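You operate a simulated robot arm through the tools that you are given. There is no shell and no other tool. Be economical: measure what you need, move in short steps, check, and stop when the job is done.

You are at the controls of a simulated robot arm. One attempt, no reset.

## Task
Put the brass hinge on the white flat box on the top of the long bench.

It is judged by the outcome, as a careful person would: the job done as asked, and still so three seconds after it is handed in. It fails if anything else is knocked over, pushed out of place, dropped, spilled or broken.

## Robot
A 5-joint arm with a two-finger parallel gripper, fixed in place. Base frame: the origin is at the foot of the arm, x ahead of it, y to its left, z up; the work surface is at about z = 0. Readings come in m, degrees, newtons and seconds.
With the tool pointing down near the work surface it reaches from about 0.26 to 0.68 m from the base axis. Its first joint turns from -66.0 to 66.0 degrees. The tool tilts only in the upright plane through the base axis and itself; it spins freely about its own axis. Payload 2.9 kg.
The tool frame sits at the grasp point between the pads (the TCP): z along the fingers, y along the line on which they close. The tips reach 0.03 m beyond it. The gripper opens to 0.11 m. The fingers are 0.02 m wide and 0.01 m thick; the gripper's body (0.048 by 0.112 m) begins 0.055 m behind the TCP.
Orientation is that of the tool frame in the base frame, as a unit quaternion [w, x, y, z]. With the fingers straight down and closing along the base's y, the tool's x points along the base's -x, its y along +y and its z along -z.

## Interface
- The arm moves only by the tool arm_command. Its argument "series" is a list of rows, each a list of 3 entries, a list of its own where there are three numbers: the finger opening in m, from 0 to 0.11, then the shift along the tool's x, y, z in units of 50 mm (1.0 is 50 mm), then the turn about the tool's z in units of 6 degrees (1.0 is 6 degrees). In form: [[hand, [tx, ty, tz], yaw], ...]. A call has 1 to 20 rows; each row shifts and turns the commanded pose from where the row before left it, along the tool's axes as they then stand. A call with a number of a shift or a turn outside -1 to 1 is refused whole. Rows are played at 5 a second. More than 0.05 m and 8.6 degrees between two rows, or a gripper value outside its range, and nothing of the call is played. Where a pose cannot be reached the arm comes as near as it can. A force on the tool above 40 N (or 10 N above the force at the start of the call, whichever is more), or a blocked arm, ends the call early, and 0.2 s more pass. The fingers move at their own pace (about 0.108 m/s each) and stop on an object; they squeeze with about 38 N. The grip force told is the motor's: it shows also when the fingers shut on nothing. Time passes only in rows, and 0.2 s behind the last, so rows that do not move let the fingers close. It gives the time, the measured TCP pose, the force on the tool (base axes), the opening and the grip force at its end, in the units of the frame above (readings bear some noise).
- Cameras (640 x 400 px; columns grow to the right, rows downward): "scene" is fixed at [0.0228, -0.4511, 0.5854]; the picture's right is [0.83, -0.56, 0.00], its down [-0.41, -0.62, -0.67] and it looks along [0.37, 0.56, -0.74] (base axes); focal length 305 px, centre (320, 200). "wrist" rides on the gripper at [0.072, 0.017, -0.103] in the tool frame; the picture's right is [-0.23, 0.97, 0.00], its down [-0.76, -0.18, -0.62] and it looks along [-0.61, -0.14, 0.78] (tool axes); focal length 222 px, centre (320, 200). There is no depth. A picture from a camera that has moved, and an enlarged one, comes with that camera's place and axes in the base frame and with its lens.
- grab_frame(camera): a new picture of that camera. The clock stands still meanwhile.
- zoom(camera, box): a new picture of the part [left, top, right, bottom] of that camera's present view, enlarged. The clock stands still meanwhile.
- job_done(): hands the job in; it is judged then, once.

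Work in short steps. Places have to be worked out from the pictures, the camera data and where the tool is seen: move nearer, look again, correct. Check each grasp and each placing, and mend what went wrong. You have 90 turns and 36 pictures in all, those below and enlarged ones among them. Open the gripper and draw the arm clear of the work before you hand the job in, unless the task says otherwise; then end with one line.

The tools are called after ">>>" as a command line: name --argument value ..., lists and objects as JSON in quotes. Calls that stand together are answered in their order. arm_command: Moves the arm, as the interface text tells. Its arguments: {"type":"object","properties":{"series":{"type":"array","items":{"type":"array"}}},"required":["series"]} The other tools are called the same way: grab_frame (camera) takes a picture; zoom (camera, box) takes an enlarged picture of a part of a camera's view; job_done () hands the job in.

At the start:

```text
time_s: 0.0
ee_pos: [0.5007, 0.026, 0.2501]
ee_rot: [0.0, 0.0, 1.0, -0.001]
ft_force: [0.8, 0.6, -0.4]
finger_gap: 0.11
grip_force: 0.0
```

scene: 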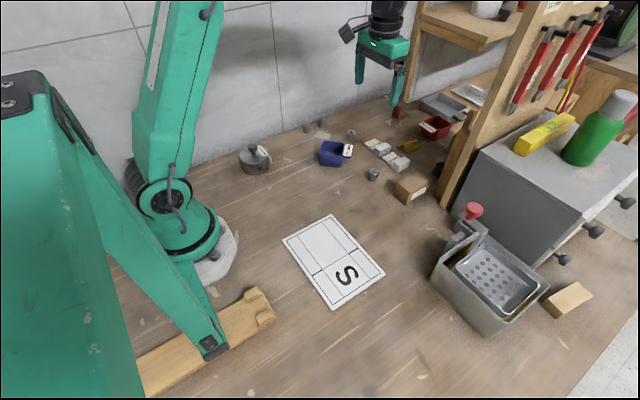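
wrist: 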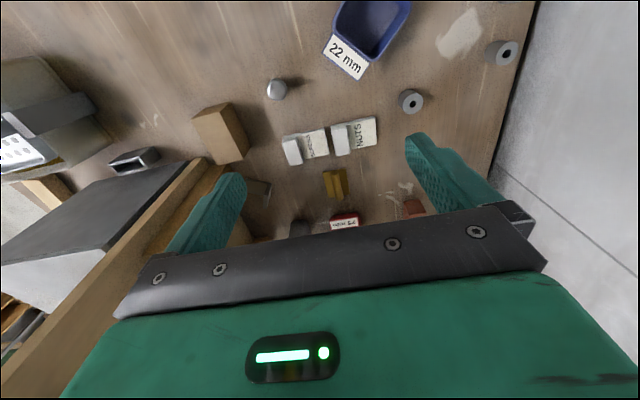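

The brass thing near scene pixel (408,145) is probably the hinge; the white boxes lie beside it. I zoom in to tell them apart.

>>> zoom --camera "scene" --box '[300, 80, 500, 205]'

>>> zoom --camera "wrist" --box '[180, 70, 460, 245]'

```text
3.20 times, centred on (400, 142) of scene
camera zoom: at [0.0228, -0.4511, 0.5854], right [0.83, -0.56, 0.0], down [-0.41, -0.62, -0.67], along [0.37, 0.56, -0.74], focal length 975 px, centre (64, 384)
```

zoom: 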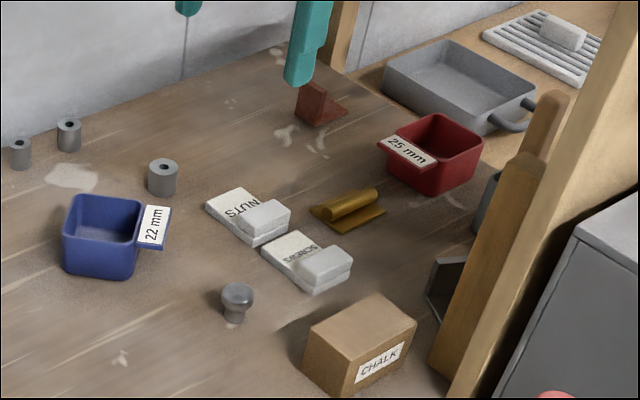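

```text
2.29 times, centred on (320, 158) of wrist
camera zoom: at [0.4285, 0.043, 0.3543], right [0.23, 0.97, 0.0], down [0.76, -0.18, 0.62], along [0.61, -0.14, -0.78], focal length 508 px, centre (320, 297)
```

zoom: 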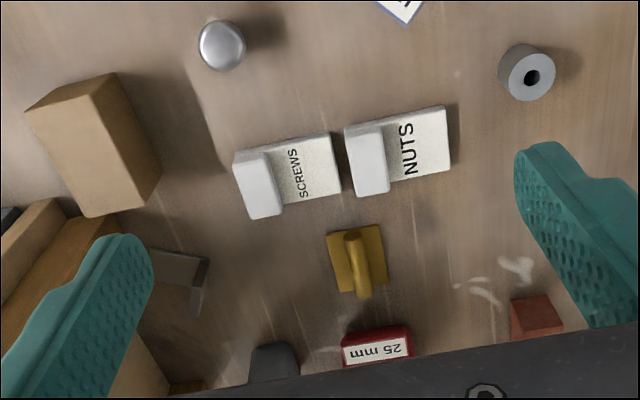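

Brass hinge found. There are several candidates for "white flat box", so I inspect the S-marked sheet and the rest of the scene.

>>> zoom --camera "scene" --box '[260, 195, 420, 320]'

>>> zoom --camera "scene" --box '[400, 0, 640, 150]'

```text
3.20 times, centred on (340, 258) of scene
camera zoom: at [0.0228, -0.4511, 0.5854], right [0.83, -0.56, 0.0], down [-0.41, -0.62, -0.67], along [0.37, 0.56, -0.74], focal length 975 px, centre (256, 16)
```

zoom: 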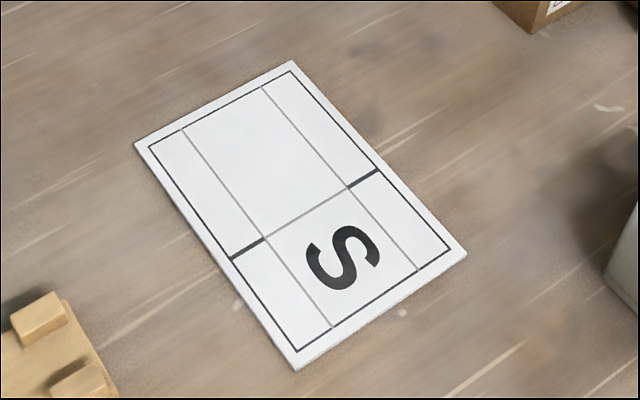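

```text
2.67 times, centred on (520, 75) of scene
camera zoom: at [0.0228, -0.4511, 0.5854], right [0.83, -0.56, 0.0], down [-0.41, -0.62, -0.67], along [0.37, 0.56, -0.74], focal length 812 px, centre (-213, 533)
```

zoom: 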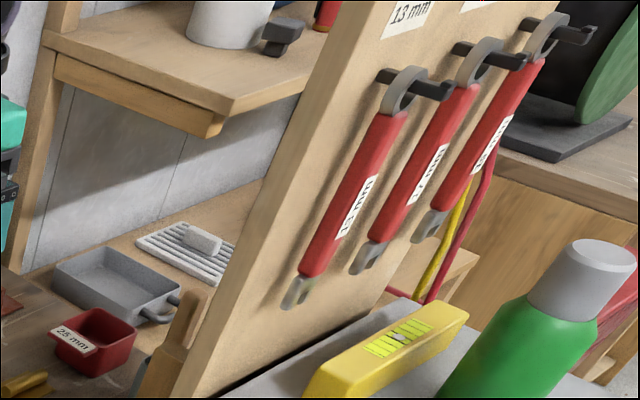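

The hinge lies at about (0.665, 0.019), its barrel roughly along x. The S-marked white slab is the only flat white box that stands alone; NUTS and SCREWS are small labelled step-shaped boxes. I move nearer the hinge for a better look.

>>> arm_command --series '[[0.11, [-0.5, 0, 0.5], 0], [0.11, [-0.5, 0, 0.5], 0], [0.11, [-0.5, -0.06, 0.5], 0], [0.11, [-0.5, -0.06, 0.5], 0], [0.11, [0, 0, 0], 0]]'

>>> grab_frame --camera "wrist"

```text
time_s: 1.2
ee_pos: [0.6013, 0.0214, 0.1499]
ee_rot: [0.0, 0.0, 1.0, 0.0]
ft_force: [-1.0, 0.5, 0.3]
finger_gap: 0.1099
grip_force: 0.0
```

```text
29 pictures are left
camera wrist: at [0.5288, 0.0367, 0.2533], right [0.23, 0.97, 0.0], down [0.76, -0.18, 0.62], along [0.61, -0.14, -0.78], focal length 222 px, centre (320, 200)
```

wrist: 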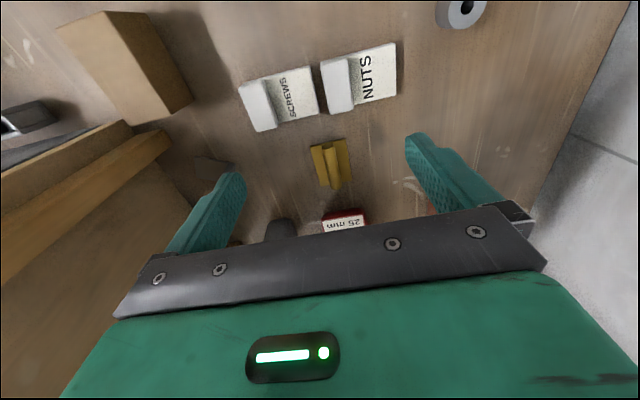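

>>> zoom --camera "wrist" --box '[230, 100, 430, 225]'

```text
3.20 times, centred on (330, 162) of wrist
camera zoom: at [0.5288, 0.0367, 0.2533], right [0.23, 0.97, 0.0], down [0.76, -0.18, 0.62], along [0.61, -0.14, -0.78], focal length 711 px, centre (288, 320)
```

zoom: 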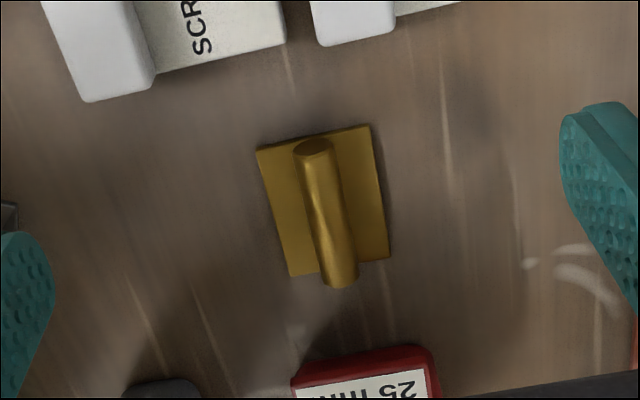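

From the zoom, the hinge's plate spans x 0.641–0.701 and y −0.001–0.042, with the barrel along x at y≈0.021 and its top at z≈0.02. I'll pinch the barrel just above the plate; first I go over it and partly down.

>>> arm_command --series '[[0.08, [-0.7, 0, 0], 0], [0.07, [-0.68, 0, 0], 0], [0.06, [0, -0.01, 0.8], 0], [0.06, [0, 0, 0.8], 0], [0.06, [0, 0, 0.2], 0], [0.06, [0, 0, 0], 0]]'

>>> zoom --camera "wrist" --box '[180, 80, 500, 280]'

>>> zoom --camera "scene" --box '[340, 60, 500, 160]'

```text
time_s: 2.6
ee_pos: [0.6719, 0.0184, 0.0599]
ee_rot: [0.0, 0.0, 1.0, 0.0]
ft_force: [0.7, 0.2, -0.1]
finger_gap: 0.0597
grip_force: 0.1
```

```text
2.00 times, centred on (340, 180) of wrist
camera zoom: at [0.5983, 0.0353, 0.1639], right [0.23, 0.97, 0.0], down [0.76, -0.18, 0.62], along [0.61, -0.14, -0.78], focal length 444 px, centre (280, 240)
```

zoom: 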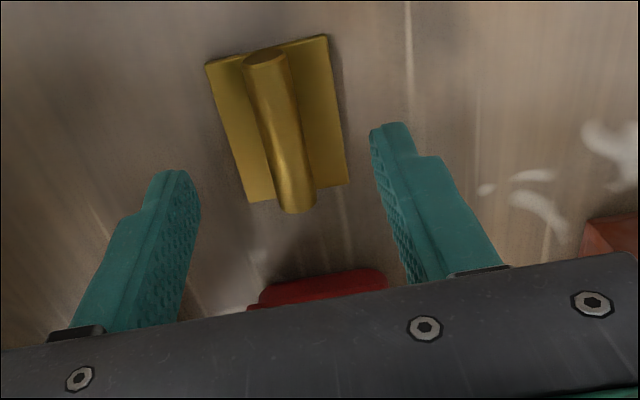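

```text
4.00 times, centred on (420, 110) of scene
camera zoom: at [0.0228, -0.4511, 0.5854], right [0.83, -0.56, 0.0], down [-0.41, -0.62, -0.67], along [0.37, 0.56, -0.74], focal length 1218 px, centre (-80, 560)
```

zoom: 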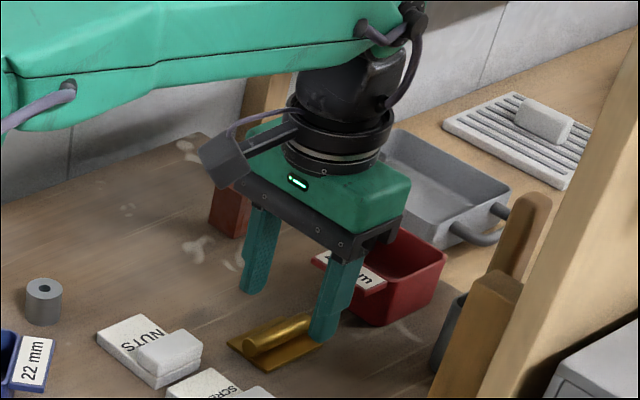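

Hinge centre is confirmed at (0.670, 0.020). I descend so the tips stop about 7 mm above the bench, then close gently on the barrel.

>>> arm_command --series '[[0.06, [0, 0.04, 0.2], 0], [0.06, [0, 0, 0.2], 0], [0.06, [0, 0, 0.06], 0], [0.06, [0, 0, 0], 0]]'

```text
time_s: 3.6
ee_pos: [0.6705, 0.0218, 0.0376]
ee_rot: [0.0, 0.0, 1.0, -0.001]
ft_force: [0.1, 0.2, 0.6]
finger_gap: 0.06
grip_force: 0.1
```

No contact, and the tips are at z≈0.0075. I close.

>>> arm_command --series '[[0.03, [0, 0, 0], 0], [0.01, [0, 0, 0], 0], [0.0, [0, 0, 0], 0], [0.0, [0, 0, 0], 0]]'

>>> zoom --camera "wrist" --box '[180, 80, 500, 280]'

```text
time_s: 4.6
ee_pos: [0.6715, 0.0221, 0.0393]
ee_rot: [0.0, 0.0, 1.0, 0.0]
ft_force: [0.4, 0.7, -0.1]
finger_gap: 0.0151
grip_force: 37.8
```

```text
2.00 times, centred on (340, 180) of wrist
camera zoom: at [0.5981, 0.0381, 0.1419], right [0.23, 0.97, 0.0], down [0.76, -0.18, 0.62], along [0.61, -0.14, -0.78], focal length 444 px, centre (280, 240)
```

zoom: 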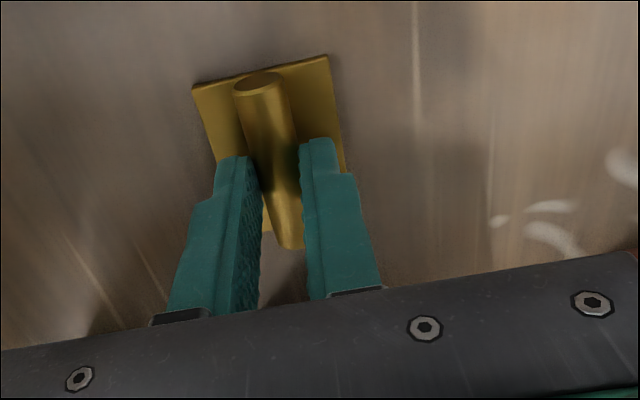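

The barrel is held at 15 mm with 38 N. I lift straight up and check.

>>> arm_command --series '[[0.0, [0, 0, -0.2], 0], [0.0, [0, 0, -0.5], 0], [0.0, [0, 0, -0.6], 0], [0.0, [0, 0, -0.6], 0], [0.0, [0, 0, -0.6], 0], [0.0, [0, 0, 0], 0]]'

>>> grab_frame --camera "scene"

```text
time_s: 6.0
ee_pos: [0.665, 0.0201, 0.1642]
ee_rot: [0.0, 0.0, 1.0, 0.0]
ft_force: [0.8, 0.6, -0.3]
finger_gap: 0.015
grip_force: 37.6
out of reach, approached as far as the arm can: row 5
```

```text
24 pictures are left
```

scene: 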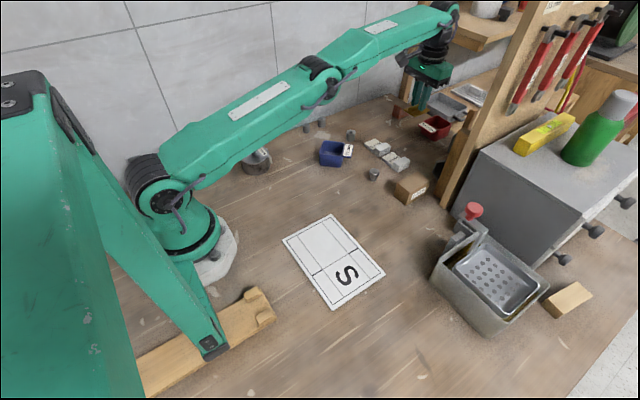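

The hinge is in the grip. The S slab works out at x 0.172–0.310 and y −0.267…−0.068, so I aim for (0.25, −0.168) and carry the hinge there at a safe height.

>>> arm_command --series '[[0.0, [0.4, -0.18, 0], 0], [0.0, [0.69, -0.317, 0], 0], [0.0, [0.69, -0.317, 0], 0], [0.0, [0.69, -0.317, 0], 0], [0.0, [0.69, -0.317, 0], 0], [0.0, [0.69, -0.317, 0], 0], [0.0, [0.69, -0.317, 0], 0], [0.0, [0.69, -0.317, 0], 0], [0.0, [0.69, -0.317, 0], 0], [0.0, [0.69, -0.317, 0], 0], [0.0, [0.69, -0.317, 0], 0], [0.0, [0.69, -0.317, 0], 0], [0.0, [0.3, -0.1, 0], 0], [0.0, [0, 0, 0], 0]]'

>>> grab_frame --camera "scene"

>>> grab_frame --camera "wrist"

```text
time_s: 9.0
ee_pos: [0.2518, -0.1664, 0.1626]
ee_rot: [0.0, -0.002, 1.0, 0.0]
ft_force: [0.7, 0.2, -1.1]
finger_gap: 0.015
grip_force: 38.2
```

```text
23 pictures are left
```

scene: 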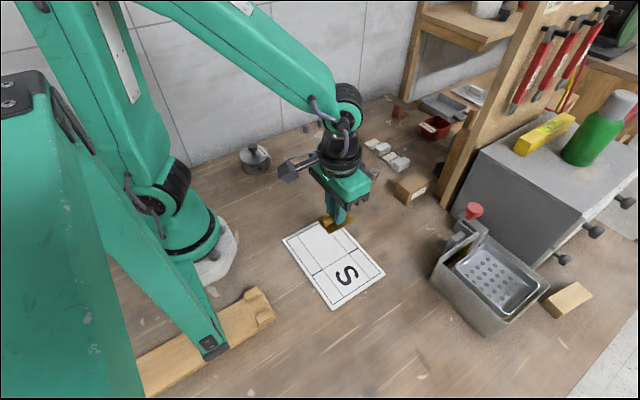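

```text
22 pictures are left
camera wrist: at [0.1792, -0.1508, 0.2663], right [0.23, 0.97, 0.0], down [0.76, -0.18, 0.62], along [0.61, -0.14, -0.78], focal length 222 px, centre (320, 200)
```

wrist: 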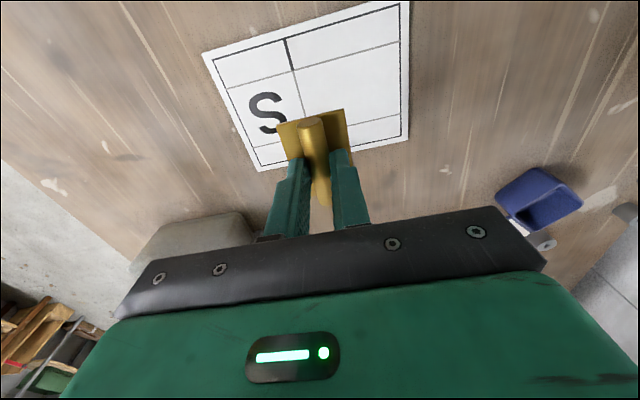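

The slab's far edge checks at x≈0.315, so the target (0.252, −0.167) is well inside. I descend to just above it.

>>> arm_command --series '[[0.0, [0, 0, 0.5], 0], [0.0, [0, 0, 0.6], 0], [0.0, [0, 0, 0.6], 0], [0.0, [0, 0, 0.4], 0], [0.0, [0, 0, 0.1], 0], [0.0, [0, 0, 0], 0]]'

>>> zoom --camera "scene" --box '[260, 170, 420, 320]'

```text
time_s: 10.4
ee_pos: [0.2507, -0.1652, 0.051]
ee_rot: [0.0, 0.0, 1.0, 0.0]
ft_force: [0.4, 0.3, -0.5]
finger_gap: 0.015
grip_force: 38.1
```

```text
2.67 times, centred on (340, 245) of scene
camera zoom: at [0.0228, -0.4512, 0.5854], right [0.83, -0.56, 0.0], down [-0.41, -0.62, -0.67], along [0.37, 0.56, -0.74], focal length 812 px, centre (267, 80)
```

zoom: 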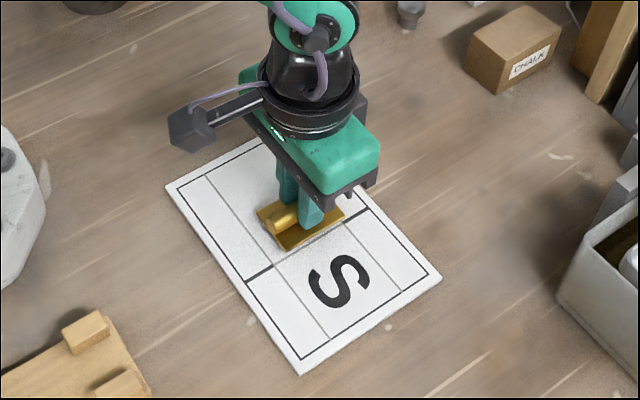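

Hovering close above the slab. I lower in 2 mm steps, watching the force.

>>> arm_command --series '[[0.0, [0, 0, 0.04], 0], [0.0, [0, 0, 0.04], 0], [0.0, [0, 0, 0.04], 0], [0.0, [0, 0, 0], 0]]'

```text
time_s: 11.4
ee_pos: [0.2504, -0.166, 0.0458]
ee_rot: [0.0, -0.001, 1.0, 0.0]
ft_force: [0.2, 0.5, -1.3]
finger_gap: 0.015
grip_force: 38.1
```

>>> arm_command --series '[[0.0, [0, 0, 0.03], 0], [0.0, [0, 0, 0], 0]]'

```text
time_s: 12.0
ee_pos: [0.2516, -0.166, 0.0432]
ee_rot: [-0.001, 0.0, 1.0, 0.0]
ft_force: [-0.3, -0.4, -0.6]
finger_gap: 0.0148
grip_force: 37.8
```

No contact force yet at z 0.043. I continue with 1 mm steps.

>>> arm_command --series '[[0.0, [0, 0, 0.02], 0], [0.0, [0, 0, 0], 0]]'

>>> zoom --camera "scene" --box '[300, 200, 364, 240]'

```text
time_s: 12.6
ee_pos: [0.2506, -0.1659, 0.0426]
ee_rot: [0.0, 0.0, 1.0, 0.0]
ft_force: [0.0, -0.5, -1.2]
finger_gap: 0.0153
grip_force: 37.3
```

```text
10.00 times, centred on (332, 220) of scene
camera zoom: at [0.0228, -0.4512, 0.5854], right [0.83, -0.56, 0.0], down [-0.41, -0.62, -0.67], along [0.37, 0.56, -0.74], focal length 3046 px, centre (200, 0)
```

zoom: 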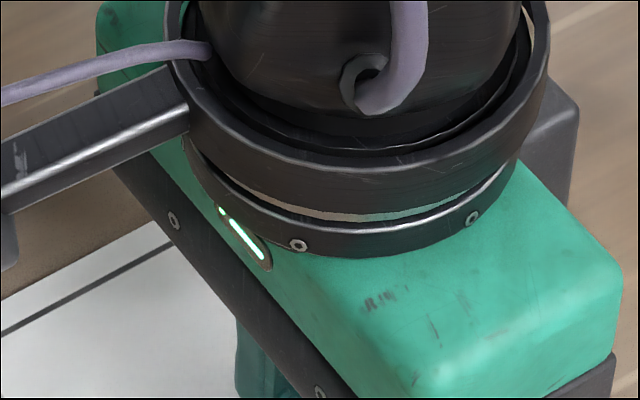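

>>> arm_command --series '[[0.0, [0, 0, 0.02], 0], [0.0, [0, 0, 0], 0]]'

>>> zoom --camera "scene" --box '[314, 240, 362, 270]'

```text
time_s: 13.2
ee_pos: [0.2509, -0.1668, 0.0433]
ee_rot: [0.0, 0.0, 1.0, 0.0]
ft_force: [-1.6, 0.7, 13.9]
finger_gap: 0.0154
grip_force: 37.7
```

```text
13.33 times, centred on (338, 255) of scene
camera zoom: at [0.0228, -0.4511, 0.5855], right [0.83, -0.56, 0.0], down [-0.41, -0.62, -0.67], along [0.37, 0.56, -0.74], focal length 4061 px, centre (80, -533)
```

zoom: 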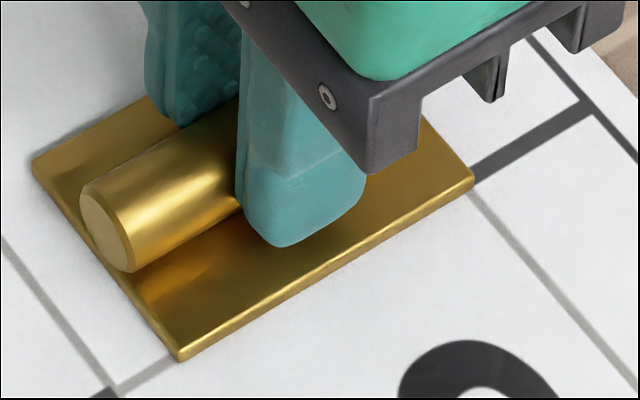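

The 14 N upward force means the hinge is resting on the slab. I back off a millimetre and open the fingers gently.

>>> arm_command --series '[[0.0, [0, 0, -0.01], 0], [0.02, [0, 0, 0], 0], [0.03, [0, 0, 0], 0], [0.05, [0, 0, 0], 0], [0.05, [0, 0, 0], 0]]'

```text
time_s: 14.4
ee_pos: [0.251, -0.1656, 0.0421]
ee_rot: [-0.001, 0.0, 1.0, 0.0]
ft_force: [-0.8, -0.5, 0.2]
finger_gap: 0.0501
grip_force: 0.1
```

The fingers are free with no residual force. I rise straight up and then away from the slab.

>>> arm_command --series '[[0.05, [0, 0, -0.2], 0], [0.05, [0, 0, -0.6], 0], [0.05, [0, 0, -0.8], 0], [0.05, [0, 0, -0.8], 0], [0.05, [0, 0, -0.8], 0], [0.05, [-0.6, 0.6, 0], 0], [0.05, [-0.6, 0.6, 0], 0], [0.05, [-0.6, 0.6, 0], 0], [0.05, [-0.6, 0.6, 0], 0], [0.05, [-0.6, 0.6, 0], 0], [0.05, [0, 0, 0], 0]]'

>>> grab_frame --camera "scene"

>>> zoom --camera "scene" --box '[260, 195, 420, 320]'

```text
time_s: 16.8
ee_pos: [0.4013, -0.0135, 0.2023]
ee_rot: [0.0, 0.0, 1.0, 0.0]
ft_force: [0.0, 0.9, 0.2]
finger_gap: 0.0501
grip_force: 0.1
```

```text
18 pictures are left
```

scene: 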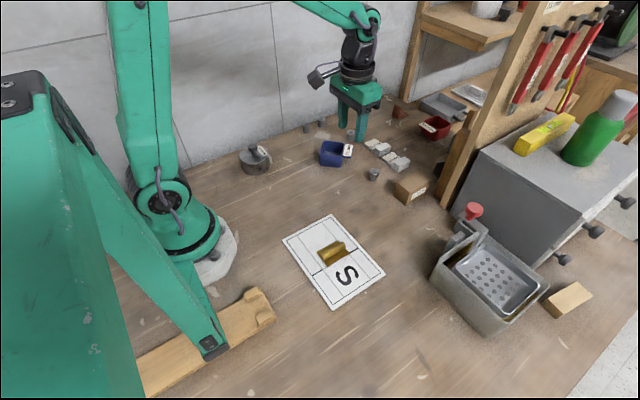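

```text
3.20 times, centred on (340, 258) of scene
camera zoom: at [0.0228, -0.4511, 0.5854], right [0.83, -0.56, 0.0], down [-0.41, -0.62, -0.67], along [0.37, 0.56, -0.74], focal length 975 px, centre (256, 16)
```

zoom: 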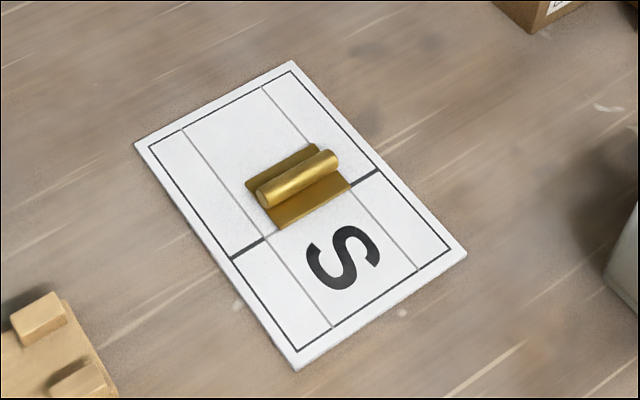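

The hinge rests flat in the middle of the white S slab, the slab hasn't moved, and nothing else was disturbed. The gripper is open and clear, so I hand in.

>>> job_done

```text
The job is handed in.
```

I put the brass hinge on the flat white S-marked slab, which I took to be the white flat box. It was lying flat near the middle when I handed the job in, and the pictures show nothing else disturbed.
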